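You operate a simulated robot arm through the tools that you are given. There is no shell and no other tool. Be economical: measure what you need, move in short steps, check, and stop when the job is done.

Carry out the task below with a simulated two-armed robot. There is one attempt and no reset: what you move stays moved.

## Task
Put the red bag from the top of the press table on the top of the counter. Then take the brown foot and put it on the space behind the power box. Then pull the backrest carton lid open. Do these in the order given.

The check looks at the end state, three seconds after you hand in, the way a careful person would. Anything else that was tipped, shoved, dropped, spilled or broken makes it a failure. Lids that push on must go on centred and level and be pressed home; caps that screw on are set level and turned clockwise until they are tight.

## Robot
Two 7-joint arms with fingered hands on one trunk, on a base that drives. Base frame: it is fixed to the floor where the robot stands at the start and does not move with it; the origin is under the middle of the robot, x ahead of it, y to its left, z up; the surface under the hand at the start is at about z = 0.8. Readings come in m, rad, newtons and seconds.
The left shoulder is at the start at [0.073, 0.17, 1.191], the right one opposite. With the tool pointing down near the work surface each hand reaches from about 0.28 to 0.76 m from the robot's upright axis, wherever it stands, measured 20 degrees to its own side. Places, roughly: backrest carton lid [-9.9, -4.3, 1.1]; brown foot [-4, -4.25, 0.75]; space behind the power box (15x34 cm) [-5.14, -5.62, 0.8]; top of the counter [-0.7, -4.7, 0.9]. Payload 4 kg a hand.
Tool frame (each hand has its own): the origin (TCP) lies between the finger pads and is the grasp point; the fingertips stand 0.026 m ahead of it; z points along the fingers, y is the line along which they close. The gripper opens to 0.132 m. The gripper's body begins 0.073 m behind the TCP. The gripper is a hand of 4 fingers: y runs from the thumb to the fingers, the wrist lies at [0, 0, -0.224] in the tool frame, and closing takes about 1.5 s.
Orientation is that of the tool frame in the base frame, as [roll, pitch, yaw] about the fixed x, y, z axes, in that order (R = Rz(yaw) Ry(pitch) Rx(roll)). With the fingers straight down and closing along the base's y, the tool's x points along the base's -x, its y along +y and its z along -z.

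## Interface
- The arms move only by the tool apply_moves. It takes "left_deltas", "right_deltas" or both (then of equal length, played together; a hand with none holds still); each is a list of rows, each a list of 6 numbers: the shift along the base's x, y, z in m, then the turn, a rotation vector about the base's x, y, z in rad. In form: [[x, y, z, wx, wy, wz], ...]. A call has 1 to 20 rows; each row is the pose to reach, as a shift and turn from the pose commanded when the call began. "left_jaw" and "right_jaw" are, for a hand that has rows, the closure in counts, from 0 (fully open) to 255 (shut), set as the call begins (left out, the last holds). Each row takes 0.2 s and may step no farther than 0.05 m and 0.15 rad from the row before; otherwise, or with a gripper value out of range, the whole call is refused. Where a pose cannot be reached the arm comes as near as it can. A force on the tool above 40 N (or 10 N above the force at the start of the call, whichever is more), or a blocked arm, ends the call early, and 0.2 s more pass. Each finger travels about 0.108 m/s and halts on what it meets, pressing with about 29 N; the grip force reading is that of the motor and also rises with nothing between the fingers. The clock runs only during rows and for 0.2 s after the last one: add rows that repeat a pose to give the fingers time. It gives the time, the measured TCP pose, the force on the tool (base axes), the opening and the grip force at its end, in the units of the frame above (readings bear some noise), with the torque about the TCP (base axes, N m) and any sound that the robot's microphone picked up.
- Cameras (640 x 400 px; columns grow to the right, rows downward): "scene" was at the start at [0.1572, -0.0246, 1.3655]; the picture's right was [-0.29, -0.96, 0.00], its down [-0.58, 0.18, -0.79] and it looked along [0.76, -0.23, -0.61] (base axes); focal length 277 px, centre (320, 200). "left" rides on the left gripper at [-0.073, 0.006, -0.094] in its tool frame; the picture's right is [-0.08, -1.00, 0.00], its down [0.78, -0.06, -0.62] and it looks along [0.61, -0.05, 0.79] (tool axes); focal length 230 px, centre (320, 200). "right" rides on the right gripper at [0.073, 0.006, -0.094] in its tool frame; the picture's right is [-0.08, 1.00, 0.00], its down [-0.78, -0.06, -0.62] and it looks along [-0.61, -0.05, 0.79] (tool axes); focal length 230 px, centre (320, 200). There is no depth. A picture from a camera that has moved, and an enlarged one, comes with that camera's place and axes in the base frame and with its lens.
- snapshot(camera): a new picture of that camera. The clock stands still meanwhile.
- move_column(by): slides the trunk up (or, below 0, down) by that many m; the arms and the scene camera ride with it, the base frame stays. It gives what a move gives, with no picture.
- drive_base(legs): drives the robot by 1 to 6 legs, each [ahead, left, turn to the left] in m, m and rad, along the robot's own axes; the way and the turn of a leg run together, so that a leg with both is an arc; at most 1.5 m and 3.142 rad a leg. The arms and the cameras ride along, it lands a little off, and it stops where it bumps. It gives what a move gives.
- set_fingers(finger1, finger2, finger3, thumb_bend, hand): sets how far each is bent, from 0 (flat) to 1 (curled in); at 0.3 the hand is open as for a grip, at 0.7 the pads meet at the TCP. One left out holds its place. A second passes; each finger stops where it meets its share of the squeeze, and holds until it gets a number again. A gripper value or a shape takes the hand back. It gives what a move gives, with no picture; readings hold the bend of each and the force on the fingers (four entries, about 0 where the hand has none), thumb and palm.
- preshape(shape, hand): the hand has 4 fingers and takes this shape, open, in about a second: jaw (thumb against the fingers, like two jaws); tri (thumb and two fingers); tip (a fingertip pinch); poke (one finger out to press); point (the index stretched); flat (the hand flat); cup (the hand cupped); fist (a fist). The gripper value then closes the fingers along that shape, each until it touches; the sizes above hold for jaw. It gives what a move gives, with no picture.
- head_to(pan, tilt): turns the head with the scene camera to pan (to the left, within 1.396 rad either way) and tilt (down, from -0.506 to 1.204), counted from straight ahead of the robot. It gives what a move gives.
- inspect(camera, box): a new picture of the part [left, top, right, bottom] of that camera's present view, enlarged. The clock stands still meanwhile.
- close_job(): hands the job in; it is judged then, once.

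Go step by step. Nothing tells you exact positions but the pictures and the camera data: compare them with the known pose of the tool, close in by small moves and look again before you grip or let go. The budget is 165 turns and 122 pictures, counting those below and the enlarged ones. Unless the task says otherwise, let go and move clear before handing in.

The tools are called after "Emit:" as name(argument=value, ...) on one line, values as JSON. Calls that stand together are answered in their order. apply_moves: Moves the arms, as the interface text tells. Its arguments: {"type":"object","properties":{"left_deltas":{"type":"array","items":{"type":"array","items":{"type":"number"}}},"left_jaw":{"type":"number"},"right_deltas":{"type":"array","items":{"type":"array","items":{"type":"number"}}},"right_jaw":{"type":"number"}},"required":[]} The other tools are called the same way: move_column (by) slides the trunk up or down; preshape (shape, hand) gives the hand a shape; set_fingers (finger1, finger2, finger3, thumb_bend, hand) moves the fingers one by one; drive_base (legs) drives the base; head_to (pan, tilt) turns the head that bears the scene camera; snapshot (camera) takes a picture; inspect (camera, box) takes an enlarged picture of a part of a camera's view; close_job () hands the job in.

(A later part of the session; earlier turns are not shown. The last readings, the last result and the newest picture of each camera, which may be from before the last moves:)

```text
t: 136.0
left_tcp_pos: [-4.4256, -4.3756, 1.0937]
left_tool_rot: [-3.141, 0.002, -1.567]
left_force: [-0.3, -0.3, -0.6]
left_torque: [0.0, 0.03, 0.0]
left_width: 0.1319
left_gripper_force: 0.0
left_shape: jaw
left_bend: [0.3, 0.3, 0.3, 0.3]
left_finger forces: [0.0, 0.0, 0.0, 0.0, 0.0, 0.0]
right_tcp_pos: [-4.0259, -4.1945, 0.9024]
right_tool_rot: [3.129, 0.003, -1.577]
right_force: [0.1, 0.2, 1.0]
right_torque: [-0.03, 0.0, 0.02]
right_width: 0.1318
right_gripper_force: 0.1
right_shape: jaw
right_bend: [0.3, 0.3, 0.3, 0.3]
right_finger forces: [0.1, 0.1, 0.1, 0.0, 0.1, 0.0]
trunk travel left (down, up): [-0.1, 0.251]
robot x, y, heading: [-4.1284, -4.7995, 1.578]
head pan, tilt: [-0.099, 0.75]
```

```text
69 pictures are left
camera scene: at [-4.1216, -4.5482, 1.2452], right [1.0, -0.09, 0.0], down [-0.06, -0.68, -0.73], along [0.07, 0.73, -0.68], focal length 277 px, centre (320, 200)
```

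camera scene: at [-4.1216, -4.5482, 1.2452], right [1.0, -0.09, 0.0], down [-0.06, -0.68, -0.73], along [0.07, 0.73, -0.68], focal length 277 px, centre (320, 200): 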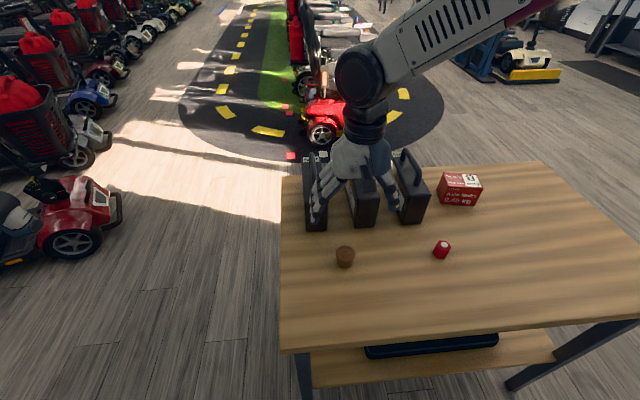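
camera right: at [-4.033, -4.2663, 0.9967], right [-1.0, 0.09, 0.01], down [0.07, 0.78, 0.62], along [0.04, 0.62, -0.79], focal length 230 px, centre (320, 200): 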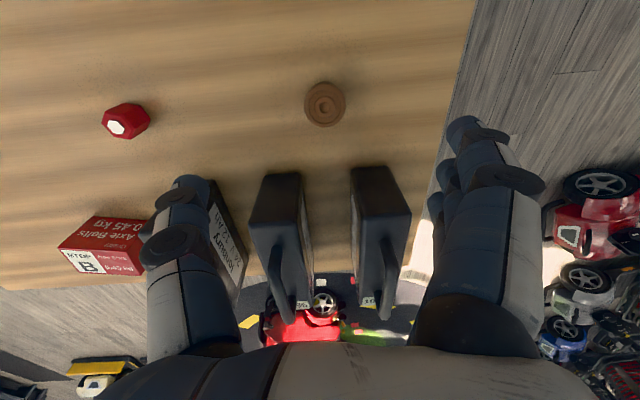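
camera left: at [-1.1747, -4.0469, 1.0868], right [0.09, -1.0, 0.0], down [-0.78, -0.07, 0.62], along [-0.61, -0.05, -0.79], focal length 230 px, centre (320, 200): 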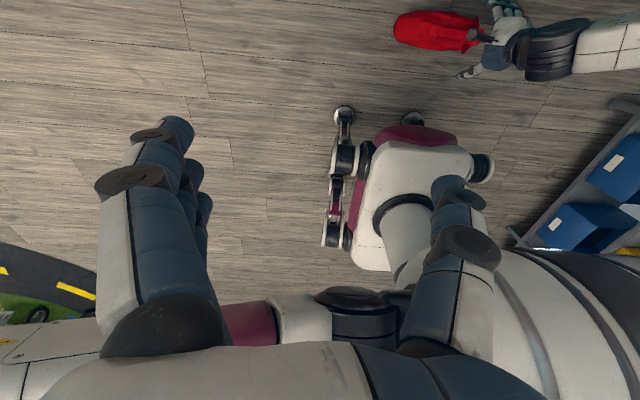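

The foot is at (-4.034, -4.20), about 4 cm wide and 5 cm tall. I'll descend over it to z≈0.757 and check before closing.

Emit:
apply_moves(right_deltas=[[-0.008, -0.005, -0.03, 0, 0, 0], [-0.008, -0.005, -0.06, 0, 0, 0], [-0.008, -0.005, -0.09, 0, 0, 0], [-0.008, -0.005, -0.12, 0, 0, 0], [-0.008, -0.005, -0.135, 0, 0, 0], [-0.008, -0.005, -0.145, 0, 0, 0], [-0.008, -0.005, -0.145, 0, 0, 0]])

Emit:
snapshot(camera="right")

Emit:
inspect(camera="scene", box=[270, 150, 430, 290])

```text
t: 137.6
left_tcp_pos: [-4.4244, -4.3769, 1.0939]
left_tool_rot: [3.139, -0.001, -1.567]
left_force: [0.1, -0.4, -0.4]
left_torque: [0.03, -0.02, 0.01]
left_width: 0.1318
left_gripper_force: 0.1
left_shape: jaw
left_bend: [0.3, 0.3, 0.3, 0.3]
left_finger forces: [0.1, 0.1, 0.1, 0.0, 0.1, 0.0]
right_tcp_pos: [-4.034, -4.1993, 0.756]
right_tool_rot: [3.132, 0.003, -1.58]
right_force: [0.3, 0.3, -0.8]
right_torque: [0.02, 0.01, 0.04]
right_width: 0.132
right_gripper_force: 0.1
right_shape: jaw
right_bend: [0.3, 0.3, 0.3, 0.3]
right_finger forces: [0.1, 0.0, 0.1, 0.0, 0.0, 0.0]
trunk travel left (down, up): [-0.1, 0.251]
robot x, y, heading: [-4.1319, -4.8024, 1.574]
head pan, tilt: [-0.099, 0.75]
```

```text
68 pictures are left
camera right: at [-4.0411, -4.2717, 0.8519], right [-1.0, 0.09, 0.01], down [0.07, 0.78, 0.62], along [0.04, 0.62, -0.79], focal length 230 px, centre (320, 200)
```

right: 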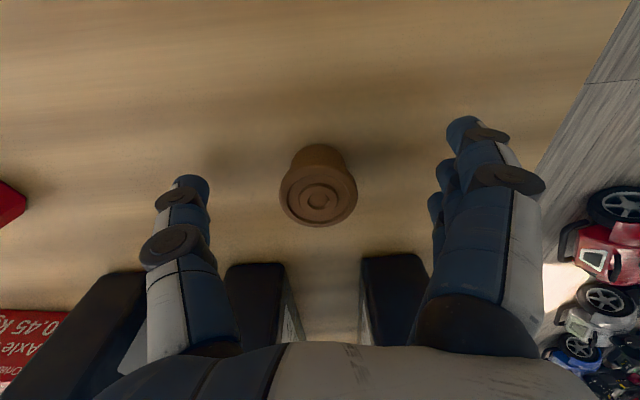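

```text
2.86 times, centred on (350, 220) of scene
camera zoom: at [-4.1217, -4.548, 1.2451], right [1.0, -0.09, 0.0], down [-0.06, -0.68, -0.73], along [0.07, 0.73, -0.68], focal length 792 px, centre (234, 143)
```

zoom: 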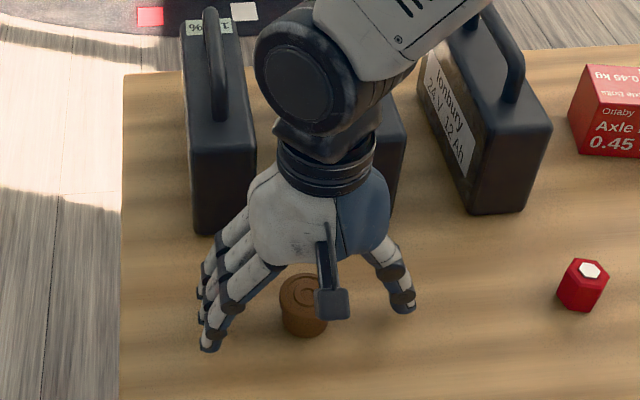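

The foot is centred between the fingers. Closing.

Emit:
apply_moves(right_deltas=[[0, 0, -0.004, 0, 0, 0], [0, 0, -0.004, 0, 0, 0], [0, 0, -0.004, 0, 0, 0], [0, 0, -0.004, 0, 0, 0], [0, 0, -0.004, 0, 0, 0], [0, 0, -0.004, 0, 0, 0], [0, 0, -0.004, 0, 0, 0], [0, 0, -0.004, 0, 0, 0]], right_jaw=255)

Emit:
snapshot(camera="right")

```text
t: 139.4
left_tcp_pos: [-4.4239, -4.3781, 1.0924]
left_tool_rot: [3.141, 0.001, -1.567]
left_force: [-0.3, 0.1, -0.1]
left_torque: [-0.01, 0.02, 0.02]
left_width: 0.1318
left_gripper_force: 0.3
left_shape: jaw
left_bend: [0.3, 0.3, 0.3, 0.3]
left_finger forces: [0.0, 0.1, 0.0, 0.1, 0.0, 0.0]
right_tcp_pos: [-4.0353, -4.2005, 0.7523]
right_tool_rot: [3.131, 0.003, -1.578]
right_force: [0.9, -0.3, 1.5]
right_torque: [0.03, -0.01, -0.01]
right_width: 0.0176
right_gripper_force: 29.2
right_shape: jaw
right_bend: [0.68, 0.73, 0.71, 0.71]
right_finger forces: [0.0, 12.2, 10.7, 0.0, 25.3, 0.1]
trunk travel left (down, up): [-0.1, 0.251]
robot x, y, heading: [-4.1325, -4.7972, 1.58]
head pan, tilt: [-0.099, 0.75]
```

```text
66 pictures are left
camera right: at [-4.041, -4.2716, 0.848], right [-1.0, 0.09, 0.01], down [0.07, 0.78, 0.62], along [0.04, 0.62, -0.79], focal length 230 px, centre (320, 200)
```

right: 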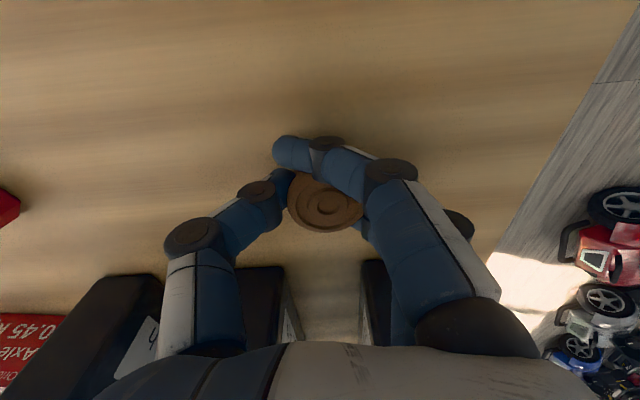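

Two fingers and the thumb hold the foot. Lifting gently to test.

Emit:
apply_moves(right_deltas=[[0, 0, 0.01, 0, 0, 0], [0, 0, 0.02, 0, 0, 0], [0, 0, 0.035, 0, 0, 0], [0, 0, 0.05, 0, 0, 0], [0, 0, 0.07, 0, 0, 0], [0, 0, 0.09, 0, 0, 0], [0, 0, 0.09, 0, 0, 0], [0, 0, 0.09, 0, 0, 0], [0, 0, 0.09, 0, 0, 0]])

Emit:
snapshot(camera="right")

Emit:
inspect(camera="scene", box=[270, 110, 430, 250])

```text
t: 141.4
left_tcp_pos: [-4.4247, -4.3776, 1.0939]
left_tool_rot: [3.141, -0.001, -1.567]
left_force: [-1.5, -0.8, 1.1]
left_torque: [0.03, -0.02, 0.02]
left_width: 0.132
left_gripper_force: 0.0
left_shape: jaw
left_bend: [0.3, 0.3, 0.3, 0.3]
left_finger forces: [0.1, 0.0, 0.1, 0.0, 0.0, 0.0]
right_tcp_pos: [-4.0367, -4.1981, 0.8411]
right_tool_rot: [3.132, 0.002, -1.578]
right_force: [-0.1, 0.2, -0.1]
right_torque: [-0.03, -0.01, -0.02]
right_width: 0.0173
right_gripper_force: 28.8
right_shape: jaw
right_bend: [0.68, 0.72, 0.71, 0.71]
right_finger forces: [0.1, 12.6, 11.7, 0.0, 24.4, 0.1]
trunk travel left (down, up): [-0.1, 0.251]
robot x, y, heading: [-4.1284, -4.7983, 1.576]
head pan, tilt: [-0.099, 0.75]
```

```text
65 pictures are left
camera right: at [-4.0419, -4.2712, 0.9373], right [-1.0, 0.09, 0.01], down [0.07, 0.78, 0.62], along [0.04, 0.62, -0.79], focal length 230 px, centre (320, 200)
```

right: 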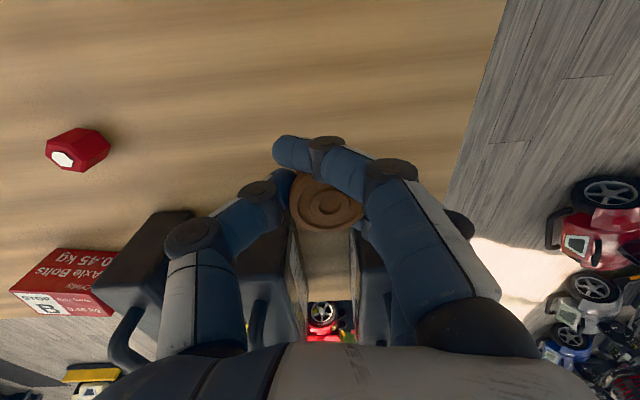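

```text
2.86 times, centred on (350, 180) of scene
camera zoom: at [-4.1217, -4.5478, 1.245], right [1.0, -0.09, 0.0], down [-0.06, -0.68, -0.73], along [0.07, 0.73, -0.68], focal length 792 px, centre (234, 257)
```

zoom: 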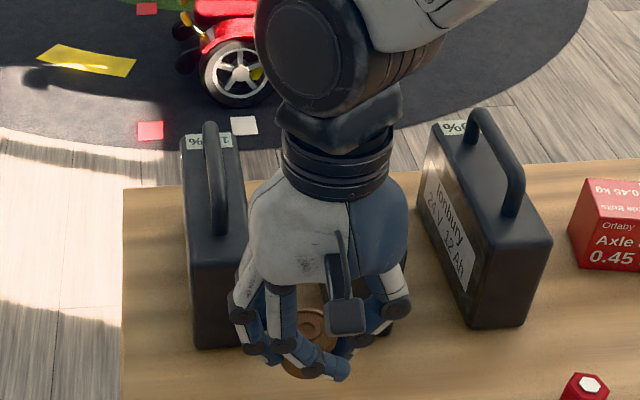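

The foot is held. I'll back the hand away from the boxes and up, then turn round to face the bench along the wall.

Emit:
apply_moves(right_deltas=[[0, -0.03, 0.03, 0, 0, 0], [0, -0.06, 0.06, 0, 0, 0], [0, -0.09, 0.1, 0, 0, 0], [0, -0.12, 0.14, 0, 0, 0], [0, -0.14, 0.18, 0, 0, 0], [0, -0.15, 0.22, 0, 0, 0], [0, -0.15, 0.22, 0, 0, 0]])

Emit:
drive_base(legs=[[-0.05, 0, 0], [0, 0, -3.14]])

Emit:
head_to(pan=-0.7, tilt=0.3)

Emit:
snapshot(camera="scene")

```text
t: 143.0
left_tcp_pos: [-4.4238, -4.3764, 1.0919]
left_tool_rot: [3.142, -0.001, -1.567]
left_force: [0.1, 0.0, 0.7]
left_torque: [0.0, 0.0, 0.0]
left_width: 0.1321
left_gripper_force: 0.1
left_shape: jaw
left_bend: [0.3, 0.3, 0.3, 0.3]
left_finger forces: [0.0, 0.0, 0.0, 0.0, 0.0, 0.0]
right_tcp_pos: [-4.0337, -4.3492, 1.0615]
right_tool_rot: [3.13, 0.002, -1.581]
right_force: [-0.4, -0.6, -0.5]
right_torque: [0.0, -0.04, 0.01]
right_width: 0.017
right_gripper_force: 29.5
right_shape: jaw
right_bend: [0.68, 0.72, 0.71, 0.71]
right_finger forces: [0.1, 13.1, 12.3, 0.0, 24.0, 0.0]
trunk travel left (down, up): [-0.1, 0.251]
robot x, y, heading: [-4.1277, -4.7958, 1.574]
head pan, tilt: [-0.099, 0.75]
```

```text
t: 151.2
left_tcp_pos: [-3.8337, -5.2687, 1.0933]
left_tool_rot: [3.14, -0.001, 1.577]
left_force: [-0.1, -0.5, -0.1]
left_torque: [0.01, -0.01, 0.02]
left_width: 0.1323
left_gripper_force: 0.2
left_shape: jaw
left_bend: [0.3, 0.3, 0.3, 0.3]
left_finger forces: [0.0, 0.1, 0.0, 0.0, 0.0, 0.1]
right_tcp_pos: [-4.2242, -5.2977, 1.0619]
right_tool_rot: [3.134, 0.001, 1.565]
right_force: [0.5, -0.9, -0.9]
right_torque: [0.0, 0.0, -0.02]
right_width: 0.0169
right_gripper_force: 29.3
right_shape: jaw
right_bend: [0.68, 0.72, 0.71, 0.71]
right_finger forces: [0.1, 13.0, 12.5, 0.0, 24.0, 0.0]
trunk travel left (down, up): [-0.1, 0.251]
robot x, y, heading: [-4.1289, -4.8478, -1.564]
head pan, tilt: [-0.099, 0.75]
```

```text
t: 152.2
left_tcp_pos: [-3.8344, -5.2681, 1.0931]
left_tool_rot: [3.141, -0.002, 1.575]
left_force: [0.2, 0.5, 0.8]
left_torque: [-0.01, 0.02, 0.02]
left_width: 0.1319
left_gripper_force: 0.1
left_shape: jaw
left_bend: [0.3, 0.3, 0.3, 0.3]
left_finger forces: [0.0, 0.1, 0.0, 0.1, 0.0, 0.1]
right_tcp_pos: [-4.2232, -5.2988, 1.0616]
right_tool_rot: [3.131, 0.001, 1.564]
right_force: [0.4, -0.5, 0.1]
right_torque: [-0.01, 0.02, -0.01]
right_width: 0.0169
right_gripper_force: 29.1
right_shape: jaw
right_bend: [0.68, 0.72, 0.71, 0.71]
right_finger forces: [0.2, 13.1, 12.5, 0.0, 24.1, 0.0]
trunk travel left (down, up): [-0.1, 0.251]
robot x, y, heading: [-4.1305, -4.8507, -1.565]
head pan, tilt: [-0.7, 0.3]
```

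```text
63 pictures are left
camera scene: at [-4.187, -5.0864, 1.2853], right [-0.77, 0.64, 0.0], down [0.19, 0.23, -0.96], along [-0.61, -0.74, -0.3], focal length 277 px, centre (320, 200)
```

scene: 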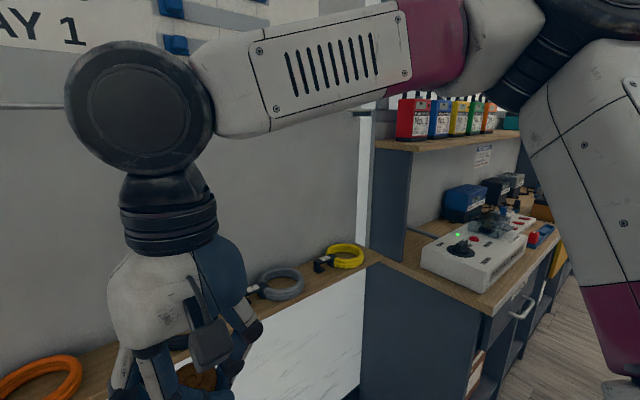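

I need a frontal view of the bench. I'll retract the hand a bit, then slide right along the bench at a distance.

Emit:
apply_moves(right_deltas=[[0, 0.03, 0.02, 0, 0, 0], [0, 0.06, 0.04, 0, 0, 0], [0, 0.09, 0.06, 0, 0, 0], [0, 0.11, 0.08, 0, 0, 0], [0, 0.11, 0.08, 0, 0, 0]])

Emit:
drive_base(legs=[[-0.1, -0.2, 0], [-0.05, -0.4, 0], [-0.2, -0.4, 0]])

Emit:
head_to(pan=-0.05, tilt=0.4)

Emit:
snapshot(camera="scene")

```text
t: 153.4
left_tcp_pos: [-3.8335, -5.2691, 1.0921]
left_tool_rot: [-3.142, -0.001, 1.576]
left_force: [1.4, 0.0, -0.2]
left_torque: [-0.02, -0.02, -0.03]
left_width: 0.1321
left_gripper_force: 0.0
left_shape: jaw
left_bend: [0.3, 0.3, 0.3, 0.3]
left_finger forces: [0.1, 0.1, 0.1, 0.0, 0.0, 0.0]
right_tcp_pos: [-4.2242, -5.1874, 1.1417]
right_tool_rot: [3.13, 0.002, 1.564]
right_force: [0.0, 0.2, -0.7]
right_torque: [0.0, -0.01, 0.03]
right_width: 0.0169
right_gripper_force: 29.3
right_shape: jaw
right_bend: [0.68, 0.72, 0.71, 0.71]
right_finger forces: [0.2, 13.2, 12.8, 0.0, 24.0, 0.0]
trunk travel left (down, up): [-0.1, 0.251]
robot x, y, heading: [-4.1275, -4.8485, -1.569]
head pan, tilt: [-0.7, 0.3]
```

```text
t: 163.1
left_tcp_pos: [-4.8376, -4.926, 1.0927]
left_tool_rot: [-3.141, 0.0, 1.58]
left_force: [0.1, 0.4, 0.6]
left_torque: [0.0, 0.0, 0.02]
left_width: 0.1318
left_gripper_force: 0.0
left_shape: jaw
left_bend: [0.3, 0.3, 0.3, 0.3]
left_finger forces: [0.0, 0.0, 0.0, 0.0, 0.0, 0.0]
right_tcp_pos: [-5.2268, -4.8463, 1.1421]
right_tool_rot: [3.131, 0.002, 1.567]
right_force: [-0.1, -0.2, -0.1]
right_torque: [-0.02, 0.01, 0.02]
right_width: 0.0168
right_gripper_force: 29.2
right_shape: jaw
right_bend: [0.68, 0.72, 0.71, 0.71]
right_finger forces: [0.2, 13.2, 12.8, 0.0, 23.9, 0.0]
trunk travel left (down, up): [-0.1, 0.251]
robot x, y, heading: [-5.1328, -4.5039, -1.557]
head pan, tilt: [-0.7, 0.3]
```

```text
t: 164.2
left_tcp_pos: [-4.8375, -4.9264, 1.0929]
left_tool_rot: [-3.141, 0.0, 1.58]
left_force: [-0.2, 0.4, 0.6]
left_torque: [-0.03, 0.01, 0.02]
left_width: 0.1319
left_gripper_force: 0.1
left_shape: jaw
left_bend: [0.3, 0.3, 0.3, 0.3]
left_finger forces: [0.0, 0.1, 0.0, 0.1, 0.0, 0.1]
right_tcp_pos: [-5.2278, -4.8456, 1.1423]
right_tool_rot: [3.131, 0.002, 1.567]
right_force: [-0.6, 0.0, 0.2]
right_torque: [-0.02, -0.01, 0.0]
right_width: 0.017
right_gripper_force: 28.9
right_shape: jaw
right_bend: [0.68, 0.72, 0.71, 0.71]
right_finger forces: [0.2, 13.3, 12.8, 0.0, 23.9, 0.1]
trunk travel left (down, up): [-0.1, 0.251]
robot x, y, heading: [-5.1327, -4.5054, -1.561]
head pan, tilt: [-0.051, 0.4]
```

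```text
62 pictures are left
camera scene: at [-5.1342, -4.7647, 1.2761], right [-1.0, 0.04, 0.0], down [0.02, 0.39, -0.92], along [-0.04, -0.92, -0.39], focal length 277 px, centre (320, 200)
```

scene: 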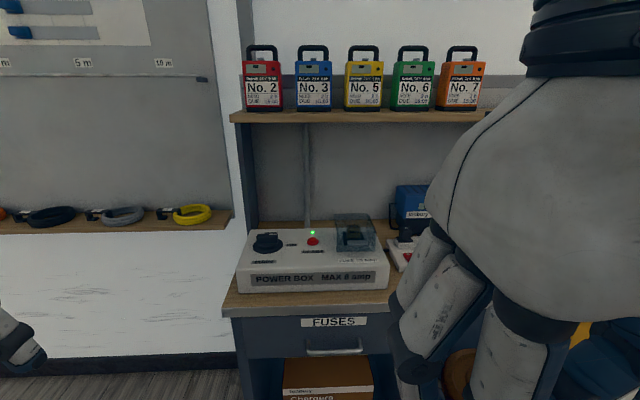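

I can see the power box on the bench, with a shelf above. I'll zoom in to judge the gap behind it.

Emit:
inspect(camera="scene", box=[220, 90, 440, 320])

Emit:
snapshot(camera="right")

```text
1.74 times, centred on (330, 205) of scene
camera zoom: at [-5.1342, -4.7647, 1.2761], right [-1.0, 0.04, 0.0], down [0.02, 0.39, -0.92], along [-0.04, -0.92, -0.39], focal length 482 px, centre (303, 191)
```

zoom: 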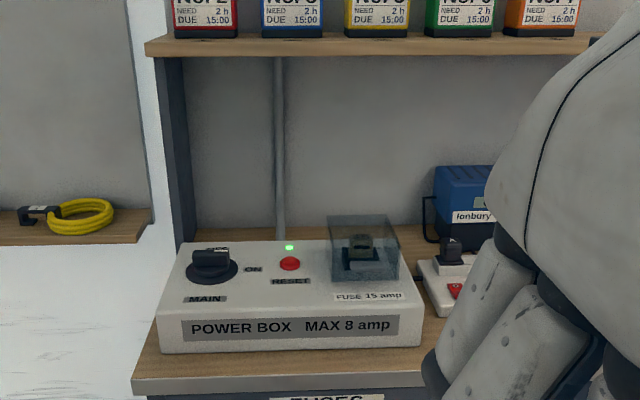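

```text
60 pictures are left
camera right: at [-5.2229, -4.7717, 1.237], right [1.0, -0.08, 0.01], down [-0.07, -0.78, 0.62], along [-0.04, -0.62, -0.79], focal length 230 px, centre (320, 200)
```

right: 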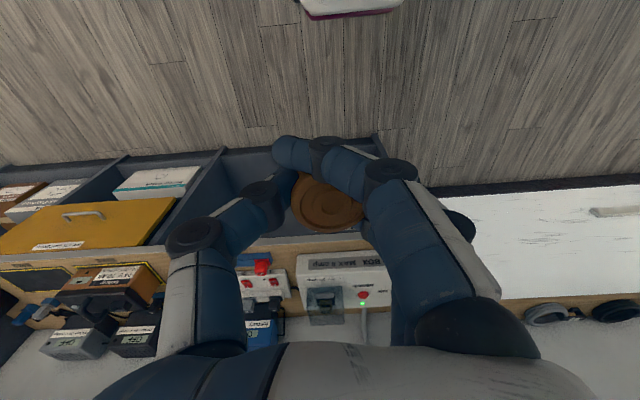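

The box is low (top about z 0.86, back edge y≈-5.54), the wall is at y≈-5.69 and the shelf is at z≈1.17 above the gap. I'll come in through the column x≈-5.08 between the dial and the button, with the hand tilted forward. First I'll drive up to the bench and lower the trunk.

Emit:
drive_base(legs=[[0.2, 0.15, 0], [0.2, 0, 0]])

Emit:
move_column(by=-0.1)

Emit:
head_to(pan=-0.1, tilt=0.3)

Emit:
snapshot(camera="scene")

Emit:
snapshot(camera="left")

```text
t: 167.3
left_tcp_pos: [-4.6844, -5.3243, 1.0927]
left_tool_rot: [-3.141, 0.002, 1.577]
left_force: [-0.4, 0.5, -0.6]
left_torque: [0.02, 0.04, 0.0]
left_width: 0.132
left_gripper_force: 0.0
left_shape: jaw
left_bend: [0.3, 0.3, 0.3, 0.3]
left_finger forces: [0.0, 0.0, 0.0, 0.1, 0.1, 0.0]
right_tcp_pos: [-5.0752, -5.2446, 1.1418]
right_tool_rot: [3.129, 0.001, 1.566]
right_force: [0.0, -0.6, -1.3]
right_torque: [0.03, -0.01, -0.01]
right_width: 0.0172
right_gripper_force: 28.7
right_shape: jaw
right_bend: [0.68, 0.72, 0.71, 0.71]
right_finger forces: [0.2, 13.3, 12.8, 0.0, 24.0, 0.1]
trunk travel left (down, up): [-0.1, 0.251]
robot x, y, heading: [-4.9819, -4.903, -1.562]
head pan, tilt: [-0.051, 0.4]
```

```text
t: 168.2
left_tcp_pos: [-4.6848, -5.3324, 1.0089]
left_tool_rot: [-3.141, -0.027, 1.576]
left_force: [-0.2, 0.2, 0.0]
left_torque: [0.0, 0.01, 0.0]
left_width: 0.1319
left_gripper_force: 0.0
left_shape: jaw
left_bend: [0.3, 0.3, 0.3, 0.3]
left_finger forces: [0.0, 0.0, 0.0, 0.0, 0.1, 0.0]
right_tcp_pos: [-5.0785, -5.2567, 1.0559]
right_tool_rot: [-3.141, -0.025, 1.549]
right_force: [-0.2, -0.5, 0.3]
right_torque: [-0.03, 0.0, 0.03]
right_width: 0.0169
right_gripper_force: 29.2
right_shape: jaw
right_bend: [0.68, 0.72, 0.71, 0.71]
right_finger forces: [0.2, 13.1, 12.9, 0.0, 23.9, 0.0]
trunk travel left (down, up): [-0.024, 0.327]
robot x, y, heading: [-4.9807, -4.9003, -1.564]
head pan, tilt: [-0.051, 0.4]
stopped: the force on the tool passed its limit at 89 N (the readings are from after the stop); the commanded pose is now the measured one
```

```text
t: 168.9
left_tcp_pos: [-4.6848, -5.3296, 1.0097]
left_tool_rot: [3.141, -0.026, 1.579]
left_force: [0.8, 0.1, -1.1]
left_torque: [0.0, 0.05, 0.0]
left_width: 0.1319
left_gripper_force: 0.0
left_shape: jaw
left_bend: [0.3, 0.3, 0.3, 0.3]
left_finger forces: [0.0, 0.0, 0.1, 0.0, 0.1, 0.1]
right_tcp_pos: [-5.079, -5.2563, 1.0607]
right_tool_rot: [3.14, -0.017, 1.55]
right_force: [-16.2, -23.9, -3.3]
right_torque: [2.12, -1.45, -0.4]
right_width: 0.0168
right_gripper_force: 29.7
right_shape: jaw
right_bend: [0.68, 0.72, 0.71, 0.71]
right_finger forces: [0.2, 13.2, 13.0, 0.0, 23.9, 0.1]
trunk travel left (down, up): [-0.024, 0.327]
robot x, y, heading: [-4.9777, -4.8999, -1.564]
head pan, tilt: [-0.099, 0.3]
```

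```text
59 pictures are left
camera scene: at [-4.9784, -5.245, 1.1875], right [-1.0, 0.01, 0.0], down [0.0, 0.35, -0.94], along [-0.01, -0.94, -0.35], focal length 277 px, centre (320, 200)
```

scene: 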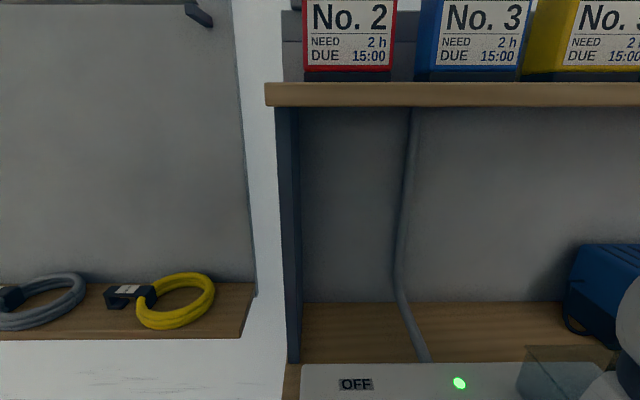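

```text
58 pictures are left
camera left: at [-4.678, -5.4058, 1.1014], right [-1.0, -0.08, 0.0], down [-0.07, 0.77, 0.64], along [-0.05, 0.63, -0.77], focal length 230 px, centre (320, 200)
```

left: 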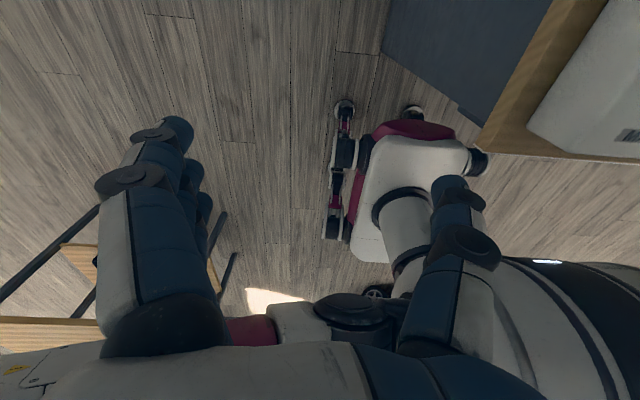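

The torso leans forward as it lowers and it has pressed against my own retracted right arm. I'll raise the trunk back up and check the state.

Emit:
move_column(by=0.12)

Emit:
snapshot(camera="right")

Emit:
snapshot(camera="scene")

```text
t: 170.4
left_tcp_pos: [-4.6849, -5.3321, 1.1286]
left_tool_rot: [3.141, -0.027, 1.577]
left_force: [0.2, -0.3, -0.2]
left_torque: [0.01, -0.02, 0.0]
left_width: 0.1316
left_gripper_force: 0.0
left_shape: jaw
left_bend: [0.3, 0.3, 0.3, 0.3]
left_finger forces: [0.1, 0.0, 0.0, 0.1, 0.0, 0.0]
right_tcp_pos: [-5.0778, -5.2571, 1.1781]
right_tool_rot: [3.141, -0.022, 1.55]
right_force: [0.4, 0.4, 0.2]
right_torque: [0.03, -0.01, 0.02]
right_width: 0.0168
right_gripper_force: 29.1
right_shape: jaw
right_bend: [0.68, 0.72, 0.71, 0.71]
right_finger forces: [0.2, 13.3, 12.6, 0.0, 23.8, 0.0]
trunk travel left (down, up): [-0.144, 0.207]
robot x, y, heading: [-4.9784, -4.9033, -1.568]
head pan, tilt: [-0.099, 0.3]
```

```text
57 pictures are left
camera right: at [-5.072, -5.1849, 1.2748], right [1.0, -0.1, 0.0], down [-0.08, -0.8, 0.6], along [-0.06, -0.6, -0.8], focal length 230 px, centre (320, 200)
```

right: 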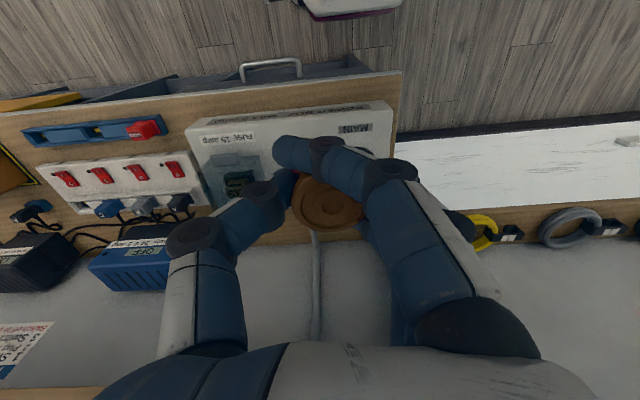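

```text
56 pictures are left
camera scene: at [-4.9869, -5.1187, 1.3337], right [-1.0, 0.09, 0.0], down [0.03, 0.3, -0.96], along [-0.09, -0.95, -0.3], focal length 277 px, centre (320, 200)
```

scene: 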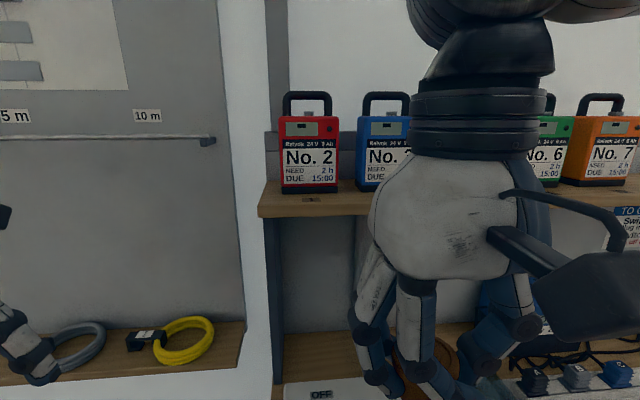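

The grip is intact. The shelf's front edge is at y≈-5.525, z 1.18, and the box's back is at y≈-5.52. I'll tilt the hand about 0.5 rad forward and bring it above the middle of the box first.

Emit:
apply_moves(right_deltas=[[0, -0.02, -0.02, -0.1, 0, 0], [0, -0.04, -0.05, -0.2, 0, 0], [0, -0.06, -0.08, -0.3, 0, 0], [0, -0.08, -0.11, -0.4, 0, 0], [0, -0.1, -0.14, -0.5, 0, 0], [0, -0.12, -0.17, -0.5, 0, 0], [0, -0.13, -0.2, -0.5, 0, 0], [0, -0.13, -0.22, -0.5, 0, 0], [0, -0.13, -0.22, -0.5, 0, 0]])

Emit:
snapshot(camera="right")

Emit:
head_to(pan=-0.1, tilt=0.7)

Emit:
snapshot(camera="scene")

```text
t: 172.4
left_tcp_pos: [-4.6851, -5.3294, 1.1298]
left_tool_rot: [-3.141, -0.025, 1.577]
left_force: [0.7, 0.8, 0.3]
left_torque: [0.02, 0.01, 0.02]
left_width: 0.132
left_gripper_force: 0.0
left_shape: jaw
left_bend: [0.3, 0.3, 0.3, 0.3]
left_finger forces: [0.0, 0.0, 0.1, 0.0, 0.0, 0.0]
right_tcp_pos: [-5.0774, -5.3856, 0.9574]
right_tool_rot: [3.13, 0.479, 1.55]
right_force: [-0.3, -0.2, 0.3]
right_torque: [0.05, -0.02, 0.01]
right_width: 0.0167
right_gripper_force: 29.2
right_shape: jaw
right_bend: [0.68, 0.72, 0.71, 0.71]
right_finger forces: [0.5, 13.7, 13.9, 0.0, 23.7, 0.0]
trunk travel left (down, up): [-0.144, 0.207]
robot x, y, heading: [-4.9803, -4.9043, -1.565]
head pan, tilt: [-0.099, 0.3]
```

```text
55 pictures are left
camera right: at [-5.0724, -5.2764, 1.0094], right [1.0, -0.09, 0.05], down [-0.08, -0.41, 0.91], along [-0.06, -0.91, -0.41], focal length 230 px, centre (320, 200)
```

right: 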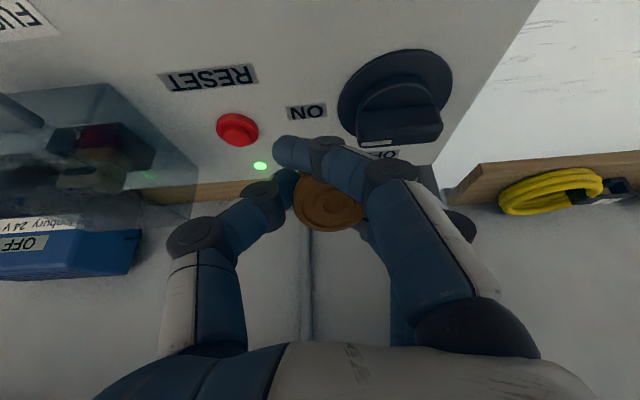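

```text
t: 173.3
left_tcp_pos: [-4.6853, -5.3282, 1.1297]
left_tool_rot: [-3.141, -0.027, 1.578]
left_force: [-0.1, 0.0, -0.4]
left_torque: [-0.02, -0.01, 0.03]
left_width: 0.1322
left_gripper_force: 0.0
left_shape: jaw
left_bend: [0.3, 0.3, 0.3, 0.3]
left_finger forces: [0.0, 0.0, 0.0, 0.0, 0.1, 0.1]
right_tcp_pos: [-5.0778, -5.3852, 0.9574]
right_tool_rot: [3.131, 0.48, 1.55]
right_force: [0.8, -0.2, -0.4]
right_torque: [0.0, -0.02, 0.0]
right_width: 0.0168
right_gripper_force: 29.1
right_shape: jaw
right_bend: [0.68, 0.72, 0.71, 0.71]
right_finger forces: [0.6, 13.7, 13.7, 0.1, 23.8, 0.0]
trunk travel left (down, up): [-0.144, 0.207]
robot x, y, heading: [-4.9782, -4.9056, -1.562]
head pan, tilt: [-0.099, 0.7]
```

```text
54 pictures are left
camera scene: at [-4.9863, -5.1092, 1.2981], right [-1.0, 0.09, 0.0], down [0.06, 0.64, -0.77], along [-0.07, -0.76, -0.64], focal length 277 px, centre (320, 200)
```

scene: 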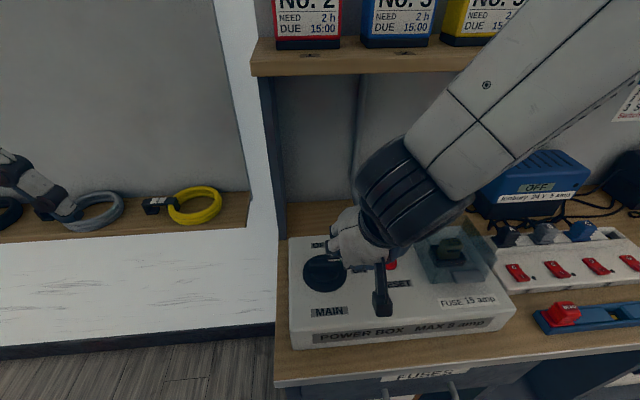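

The path is clear so far. I'll move forward slowly over the box's back edge and look again.

Emit:
apply_moves(right_deltas=[[0, -0.025, -0.005, 0, 0, 0], [0, -0.05, -0.01, 0, 0, 0], [0, -0.075, -0.015, 0, 0, 0], [0, -0.1, -0.02, 0, 0, 0], [0, -0.12, -0.025, 0, 0, 0], [0, -0.12, -0.025, 0, 0, 0]])

Emit:
snapshot(camera="right")

Emit:
snapshot(camera="scene")

```text
t: 174.7
left_tcp_pos: [-4.6855, -5.331, 1.1296]
left_tool_rot: [-3.141, -0.026, 1.579]
left_force: [-0.7, 0.4, -1.0]
left_torque: [0.02, 0.02, 0.02]
left_width: 0.1319
left_gripper_force: 0.0
left_shape: jaw
left_bend: [0.3, 0.3, 0.3, 0.3]
left_finger forces: [0.0, 0.0, 0.1, 0.0, 0.1, 0.0]
right_tcp_pos: [-5.0787, -5.5053, 0.9334]
right_tool_rot: [3.131, 0.481, 1.547]
right_force: [0.1, 0.1, 0.0]
right_torque: [-0.01, -0.01, -0.03]
right_width: 0.0163
right_gripper_force: 29.2
right_shape: jaw
right_bend: [0.68, 0.72, 0.71, 0.71]
right_finger forces: [0.5, 13.7, 13.6, 0.0, 23.6, 0.1]
trunk travel left (down, up): [-0.144, 0.207]
robot x, y, heading: [-4.9783, -4.9076, -1.563]
head pan, tilt: [-0.099, 0.7]
```

```text
53 pictures are left
camera right: at [-5.0725, -5.3962, 0.9849], right [1.0, -0.09, 0.04], down [-0.08, -0.41, 0.91], along [-0.06, -0.91, -0.41], focal length 230 px, centre (320, 200)
```

right: 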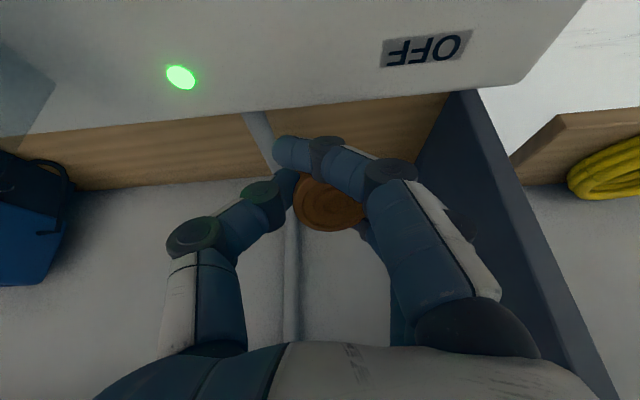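

```text
52 pictures are left
camera scene: at [-4.9863, -5.1089, 1.2981], right [-1.0, 0.09, 0.0], down [0.06, 0.64, -0.77], along [-0.07, -0.76, -0.64], focal length 277 px, centre (320, 200)
```

scene: 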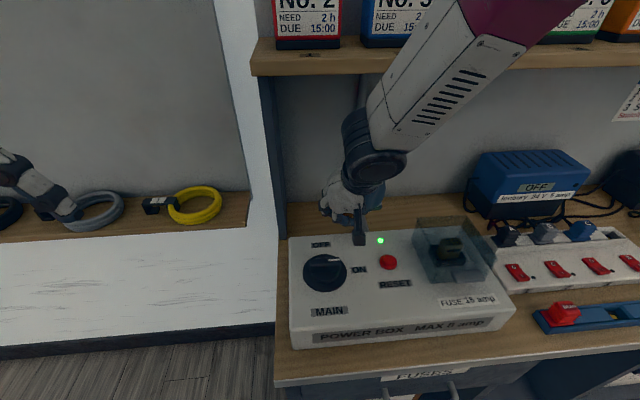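

The forearm rises steeply next to the shelf edge and would touch it if I go further like this. I'll withdraw, back the base off 12 cm so the arm is straighter and flatter, and come in again, a bit to the left of the cable at x≈-5.05.

Emit:
apply_moves(right_deltas=[[0, 0.03, 0.01, 0, 0, 0], [0, 0.07, 0.02, 0, 0, 0], [0, 0.11, 0.03, 0, 0, 0], [0, 0.14, 0.03, 0, 0, 0]])

Emit:
drive_base(legs=[[-0.13, 0.03, 0]])

Emit:
apply_moves(right_deltas=[[0, -0.04, -0.01, 0, 0, 0], [0, -0.08, -0.02, 0, 0, 0], [0, -0.12, -0.025, 0, 0, 0], [0, -0.16, -0.03, 0, 0, 0], [0, -0.2, -0.03, 0, 0, 0], [0, -0.24, -0.03, 0, 0, 0], [0, -0.27, -0.03, 0, 0, 0], [0, -0.27, -0.03, 0, 0, 0]])

Emit:
snapshot(camera="scene")

```text
t: 175.7
left_tcp_pos: [-4.6845, -5.3303, 1.1302]
left_tool_rot: [3.141, -0.026, 1.58]
left_force: [0.0, -0.1, -0.2]
left_torque: [0.02, -0.02, 0.01]
left_width: 0.1318
left_gripper_force: 0.0
left_shape: jaw
left_bend: [0.3, 0.3, 0.3, 0.3]
left_finger forces: [0.0, 0.1, 0.0, 0.0, 0.1, 0.0]
right_tcp_pos: [-5.0774, -5.3655, 0.9635]
right_tool_rot: [3.131, 0.482, 1.547]
right_force: [-0.4, -0.2, -1.1]
right_torque: [0.01, 0.02, 0.03]
right_width: 0.0167
right_gripper_force: 29.2
right_shape: jaw
right_bend: [0.68, 0.72, 0.71, 0.71]
right_finger forces: [0.5, 13.7, 13.0, 0.0, 23.4, 0.0]
trunk travel left (down, up): [-0.144, 0.207]
robot x, y, heading: [-4.9822, -4.9048, -1.566]
head pan, tilt: [-0.099, 0.7]
```

```text
t: 177.0
left_tcp_pos: [-4.6557, -5.2011, 1.1307]
left_tool_rot: [-3.142, -0.027, 1.576]
left_force: [0.3, 0.2, 0.7]
left_torque: [-0.04, 0.04, -0.03]
left_width: 0.1319
left_gripper_force: 0.0
left_shape: jaw
left_bend: [0.3, 0.3, 0.3, 0.3]
left_finger forces: [0.0, 0.0, 0.0, 0.0, 0.1, 0.0]
right_tcp_pos: [-5.0492, -5.2363, 0.9625]
right_tool_rot: [3.131, 0.48, 1.548]
right_force: [-0.8, 0.2, -0.3]
right_torque: [-0.04, 0.03, 0.03]
right_width: 0.0165
right_gripper_force: 29.6
right_shape: jaw
right_bend: [0.68, 0.72, 0.71, 0.71]
right_finger forces: [0.5, 13.6, 13.1, 0.0, 23.5, 0.1]
trunk travel left (down, up): [-0.144, 0.207]
robot x, y, heading: [-4.9517, -4.7771, -1.567]
head pan, tilt: [-0.099, 0.7]
```

```text
t: 178.8
left_tcp_pos: [-4.6562, -5.201, 1.1295]
left_tool_rot: [-3.141, -0.027, 1.577]
left_force: [-0.7, 0.1, 0.3]
left_torque: [-0.03, 0.0, -0.01]
left_width: 0.1317
left_gripper_force: 0.1
left_shape: jaw
left_bend: [0.3, 0.3, 0.3, 0.3]
left_finger forces: [0.1, 0.1, 0.1, 0.1, 0.1, 0.0]
right_tcp_pos: [-5.0497, -5.5065, 0.9325]
right_tool_rot: [3.132, 0.482, 1.549]
right_force: [-0.3, -0.1, -0.7]
right_torque: [0.02, 0.01, 0.03]
right_width: 0.0176
right_gripper_force: 27.9
right_shape: jaw
right_bend: [0.68, 0.72, 0.71, 0.73]
right_finger forces: [0.2, 13.3, 13.7, 0.0, 22.5, 0.0]
trunk travel left (down, up): [-0.144, 0.207]
robot x, y, heading: [-4.9498, -4.7742, -1.568]
head pan, tilt: [-0.099, 0.7]
```

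```text
51 pictures are left
camera scene: at [-4.9579, -4.9805, 1.2981], right [-1.0, 0.09, 0.0], down [0.06, 0.64, -0.77], along [-0.07, -0.76, -0.64], focal length 277 px, centre (320, 200)
```

scene: 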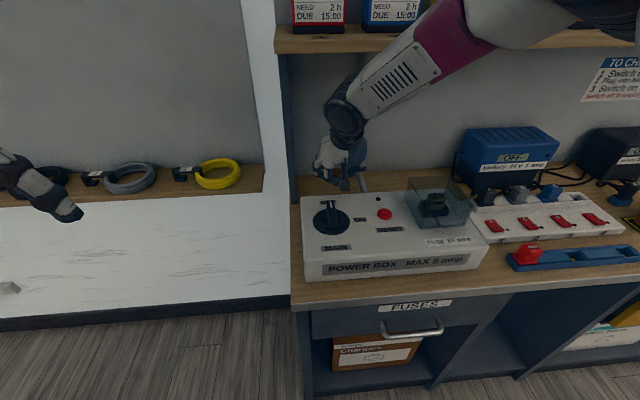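

The green light looks off now; I'll check whether the dial was brushed.

Emit:
inspect(camera="scene", box=[290, 120, 450, 290])

Emit:
snapshot(camera="right")

```text
2.35 times, centred on (370, 205) of scene
camera zoom: at [-4.9579, -4.9805, 1.2981], right [-1.0, 0.09, 0.0], down [0.06, 0.64, -0.77], along [-0.07, -0.76, -0.64], focal length 652 px, centre (202, 188)
```

zoom: 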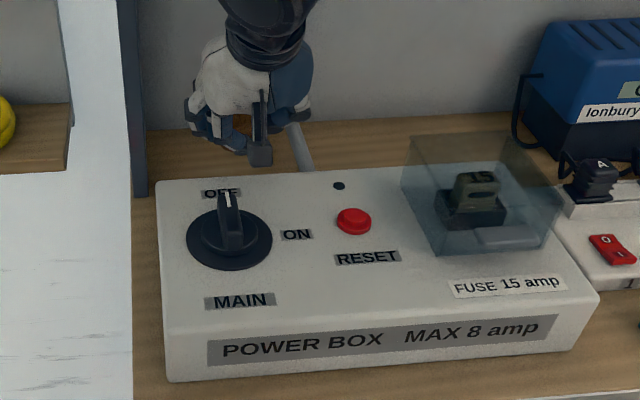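

```text
49 pictures are left
camera right: at [-5.044, -5.3978, 0.9846], right [1.0, -0.09, 0.05], down [-0.08, -0.41, 0.91], along [-0.06, -0.91, -0.41], focal length 230 px, centre (320, 200)
```

right: 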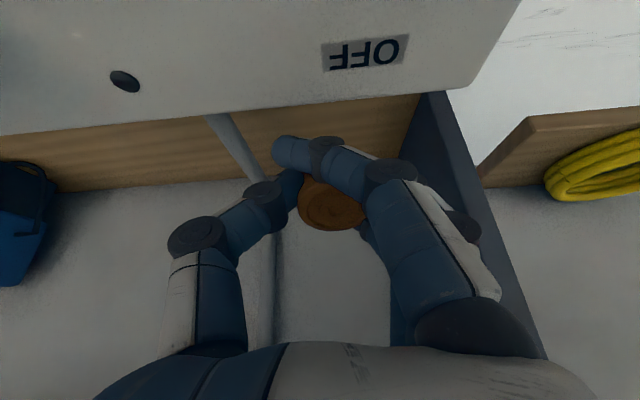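

I turned the main dial from ON to OFF in passing, so I'll have to set it back to ON after the placing. Now I'll carry the foot on past the box's back edge and partly down.

Emit:
apply_moves(right_deltas=[[0, -0.03, 0, 0, 0, 0], [0, -0.06, 0, 0, 0, 0], [0, -0.08, -0.01, 0.0, 0, 0], [0, -0.09, -0.03, 0.05, 0, 0], [0, -0.095, -0.05, 0.1, 0, 0], [0, -0.095, -0.065, 0.13, 0, 0], [0, -0.095, -0.065, 0.13, 0, 0]])

Emit:
snapshot(camera="right")

Emit:
snapshot(camera="scene")

```text
t: 180.4
left_tcp_pos: [-4.656, -5.2013, 1.1307]
left_tool_rot: [3.142, -0.025, 1.576]
left_force: [0.8, 0.2, 0.8]
left_torque: [0.0, 0.02, 0.03]
left_width: 0.1318
left_gripper_force: 0.0
left_shape: jaw
left_bend: [0.3, 0.3, 0.3, 0.3]
left_finger forces: [0.1, 0.0, 0.0, 0.0, 0.0, 0.1]
right_tcp_pos: [-5.0503, -5.602, 0.8681]
right_tool_rot: [3.135, 0.352, 1.551]
right_force: [0.3, 0.7, -0.1]
right_torque: [-0.01, 0.01, -0.01]
right_width: 0.0175
right_gripper_force: 29.1
right_shape: jaw
right_bend: [0.68, 0.72, 0.71, 0.73]
right_finger forces: [0.3, 13.4, 13.4, 0.1, 21.5, 0.0]
trunk travel left (down, up): [-0.144, 0.207]
robot x, y, heading: [-4.9496, -4.7747, -1.565]
head pan, tilt: [-0.099, 0.7]
```

```text
48 pictures are left
camera right: at [-5.0438, -5.5, 0.9332], right [1.0, -0.09, 0.03], down [-0.08, -0.52, 0.85], along [-0.06, -0.85, -0.53], focal length 230 px, centre (320, 200)
```

right: 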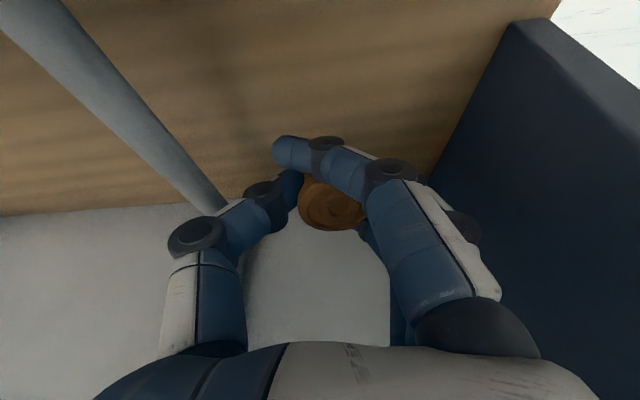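

```text
47 pictures are left
camera scene: at [-4.9579, -4.9805, 1.2981], right [-1.0, 0.09, 0.0], down [0.06, 0.64, -0.77], along [-0.07, -0.76, -0.64], focal length 277 px, centre (320, 200)
```

scene: 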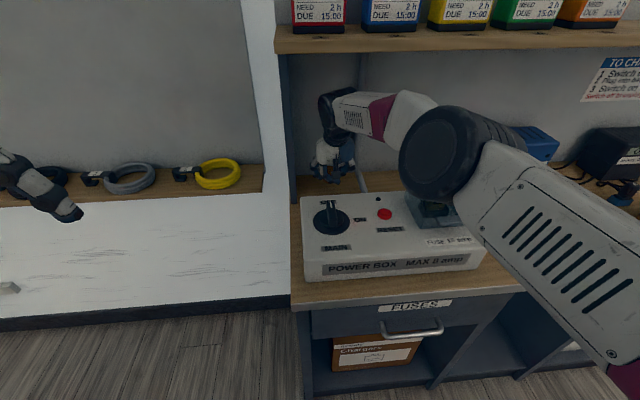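

The foot is now behind the box and about 3 cm above the bench. I'll lower it in small steps, watching the force.

Emit:
apply_moves(right_deltas=[[0, 0, -0.006, 0.03, 0, 0], [0, 0, -0.012, 0.06, 0, 0], [0, 0, -0.018, 0.09, 0, 0], [0, 0, -0.022, 0.1, 0, 0], [0, 0, -0.022, 0.1, 0, 0]])

Emit:
snapshot(camera="right")

Emit:
inspect(camera="scene", box=[290, 80, 480, 290])

```text
t: 181.6
left_tcp_pos: [-4.6572, -5.2024, 1.1289]
left_tool_rot: [3.141, -0.026, 1.575]
left_force: [-0.1, 0.2, -0.5]
left_torque: [-0.02, 0.01, 0.0]
left_width: 0.1318
left_gripper_force: 0.1
left_shape: jaw
left_bend: [0.3, 0.3, 0.3, 0.3]
left_finger forces: [0.1, 0.0, 0.0, 0.1, 0.0, 0.0]
right_tcp_pos: [-5.0507, -5.5819, 0.8482]
right_tool_rot: [3.138, 0.249, 1.55]
right_force: [-0.6, 0.0, 0.9]
right_torque: [-0.02, 0.02, 0.03]
right_width: 0.0173
right_gripper_force: 28.8
right_shape: jaw
right_bend: [0.68, 0.72, 0.71, 0.73]
right_finger forces: [0.3, 13.3, 13.5, 0.0, 21.4, 0.0]
right hand out of reach, approached as far as the arm can: row 2, 3, 4, 5
trunk travel left (down, up): [-0.144, 0.207]
robot x, y, heading: [-4.9536, -4.7719, -1.563]
head pan, tilt: [-0.099, 0.7]
```

```text
46 pictures are left
camera right: at [-5.0451, -5.4877, 0.9222], right [1.0, -0.09, 0.02], down [-0.08, -0.61, 0.79], along [-0.06, -0.79, -0.61], focal length 230 px, centre (320, 200)
```

right: 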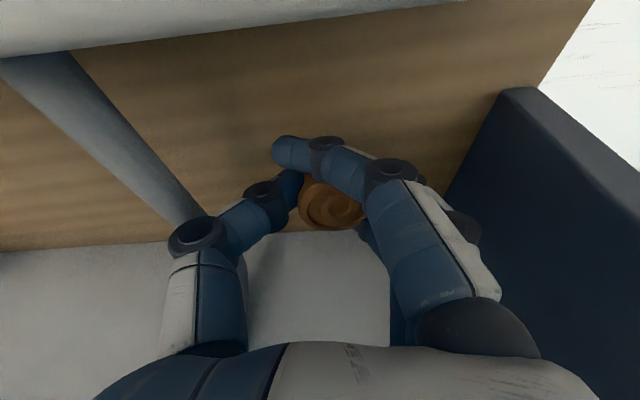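

```text
1.90 times, centred on (385, 185) of scene
camera zoom: at [-4.9578, -4.9809, 1.298], right [-1.0, 0.09, 0.0], down [0.06, 0.64, -0.76], along [-0.07, -0.76, -0.64], focal length 528 px, centre (196, 229)
```

zoom: 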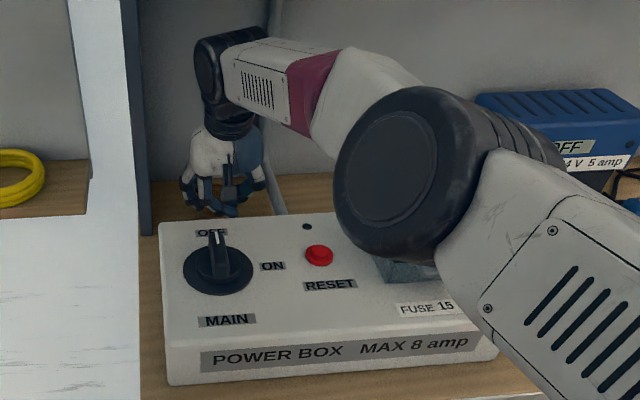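

The arm is at its reach limit, but the foot at y≈-5.58 is already behind the box. I'll lower it the remaining bit here.

Emit:
apply_moves(right_deltas=[[0, 0.012, -0.004, -0.03, 0, 0], [0, 0.016, -0.009, -0.03, 0, 0], [0, 0.016, -0.014, -0.03, 0, 0], [0, 0.016, -0.014, -0.03, 0, 0]])

```text
t: 182.6
left_tcp_pos: [-4.6566, -5.2017, 1.1295]
left_tool_rot: [-3.141, -0.027, 1.575]
left_force: [0.1, -1.1, -0.2]
left_torque: [0.0, 0.01, -0.03]
left_width: 0.1318
left_gripper_force: 0.1
left_shape: jaw
left_bend: [0.3, 0.3, 0.3, 0.3]
left_finger forces: [0.0, 0.1, 0.0, 0.1, 0.1, 0.1]
right_tcp_pos: [-5.051, -5.5659, 0.834]
right_tool_rot: [3.134, 0.281, 1.55]
right_force: [-0.2, 0.1, -0.9]
right_torque: [-0.03, -0.02, 0.0]
right_width: 0.0174
right_gripper_force: 29.0
right_shape: jaw
right_bend: [0.68, 0.72, 0.71, 0.73]
right_finger forces: [0.5, 13.6, 13.2, 0.1, 21.2, 0.1]
trunk travel left (down, up): [-0.144, 0.207]
robot x, y, heading: [-4.9513, -4.7726, -1.567]
head pan, tilt: [-0.099, 0.7]
```

Emit:
apply_moves(right_deltas=[[0, -0.01, -0.002, 0, 0, 0], [0, -0.015, -0.004, 0, 0, 0], [0, -0.015, -0.006, 0, 0, 0], [0, -0.015, -0.008, 0, 0, 0], [0, -0.015, -0.008, 0, 0, 0]])

Emit:
inspect(camera="right", box=[220, 100, 420, 260])

```text
t: 183.8
left_tcp_pos: [-4.658, -5.2013, 1.1313]
left_tool_rot: [3.141, -0.025, 1.576]
left_force: [0.1, 0.4, 0.1]
left_torque: [0.0, 0.0, 0.0]
left_width: 0.1317
left_gripper_force: 0.1
left_shape: jaw
left_bend: [0.3, 0.3, 0.3, 0.3]
left_finger forces: [0.1, 0.1, 0.0, 0.1, 0.0, 0.1]
right_tcp_pos: [-5.0516, -5.5816, 0.8268]
right_tool_rot: [3.136, 0.284, 1.55]
right_force: [-2.4, 0.2, 12.5]
right_torque: [0.08, -0.26, -0.01]
right_width: 0.0172
right_gripper_force: 29.3
right_shape: jaw
right_bend: [0.68, 0.73, 0.71, 0.73]
right_finger forces: [0.0, 16.1, 15.2, 0.0, 26.1, 0.0]
trunk travel left (down, up): [-0.144, 0.207]
robot x, y, heading: [-4.9514, -4.7775, -1.566]
head pan, tilt: [-0.099, 0.7]
```

```text
2.50 times, centred on (320, 180) of right
camera zoom: at [-5.0455, -5.4842, 0.8996], right [1.0, -0.09, 0.03], down [-0.08, -0.58, 0.81], along [-0.06, -0.81, -0.58], focal length 575 px, centre (320, 250)
```

zoom: 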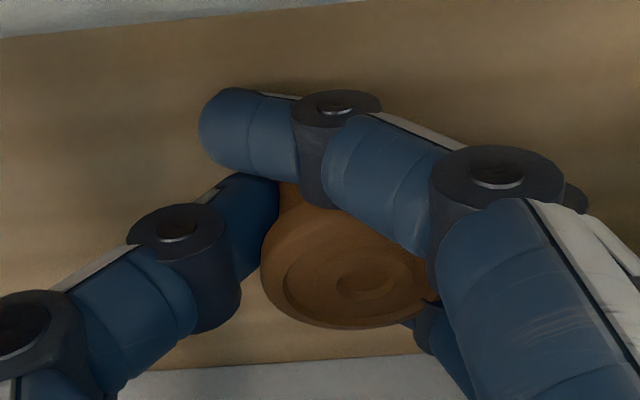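

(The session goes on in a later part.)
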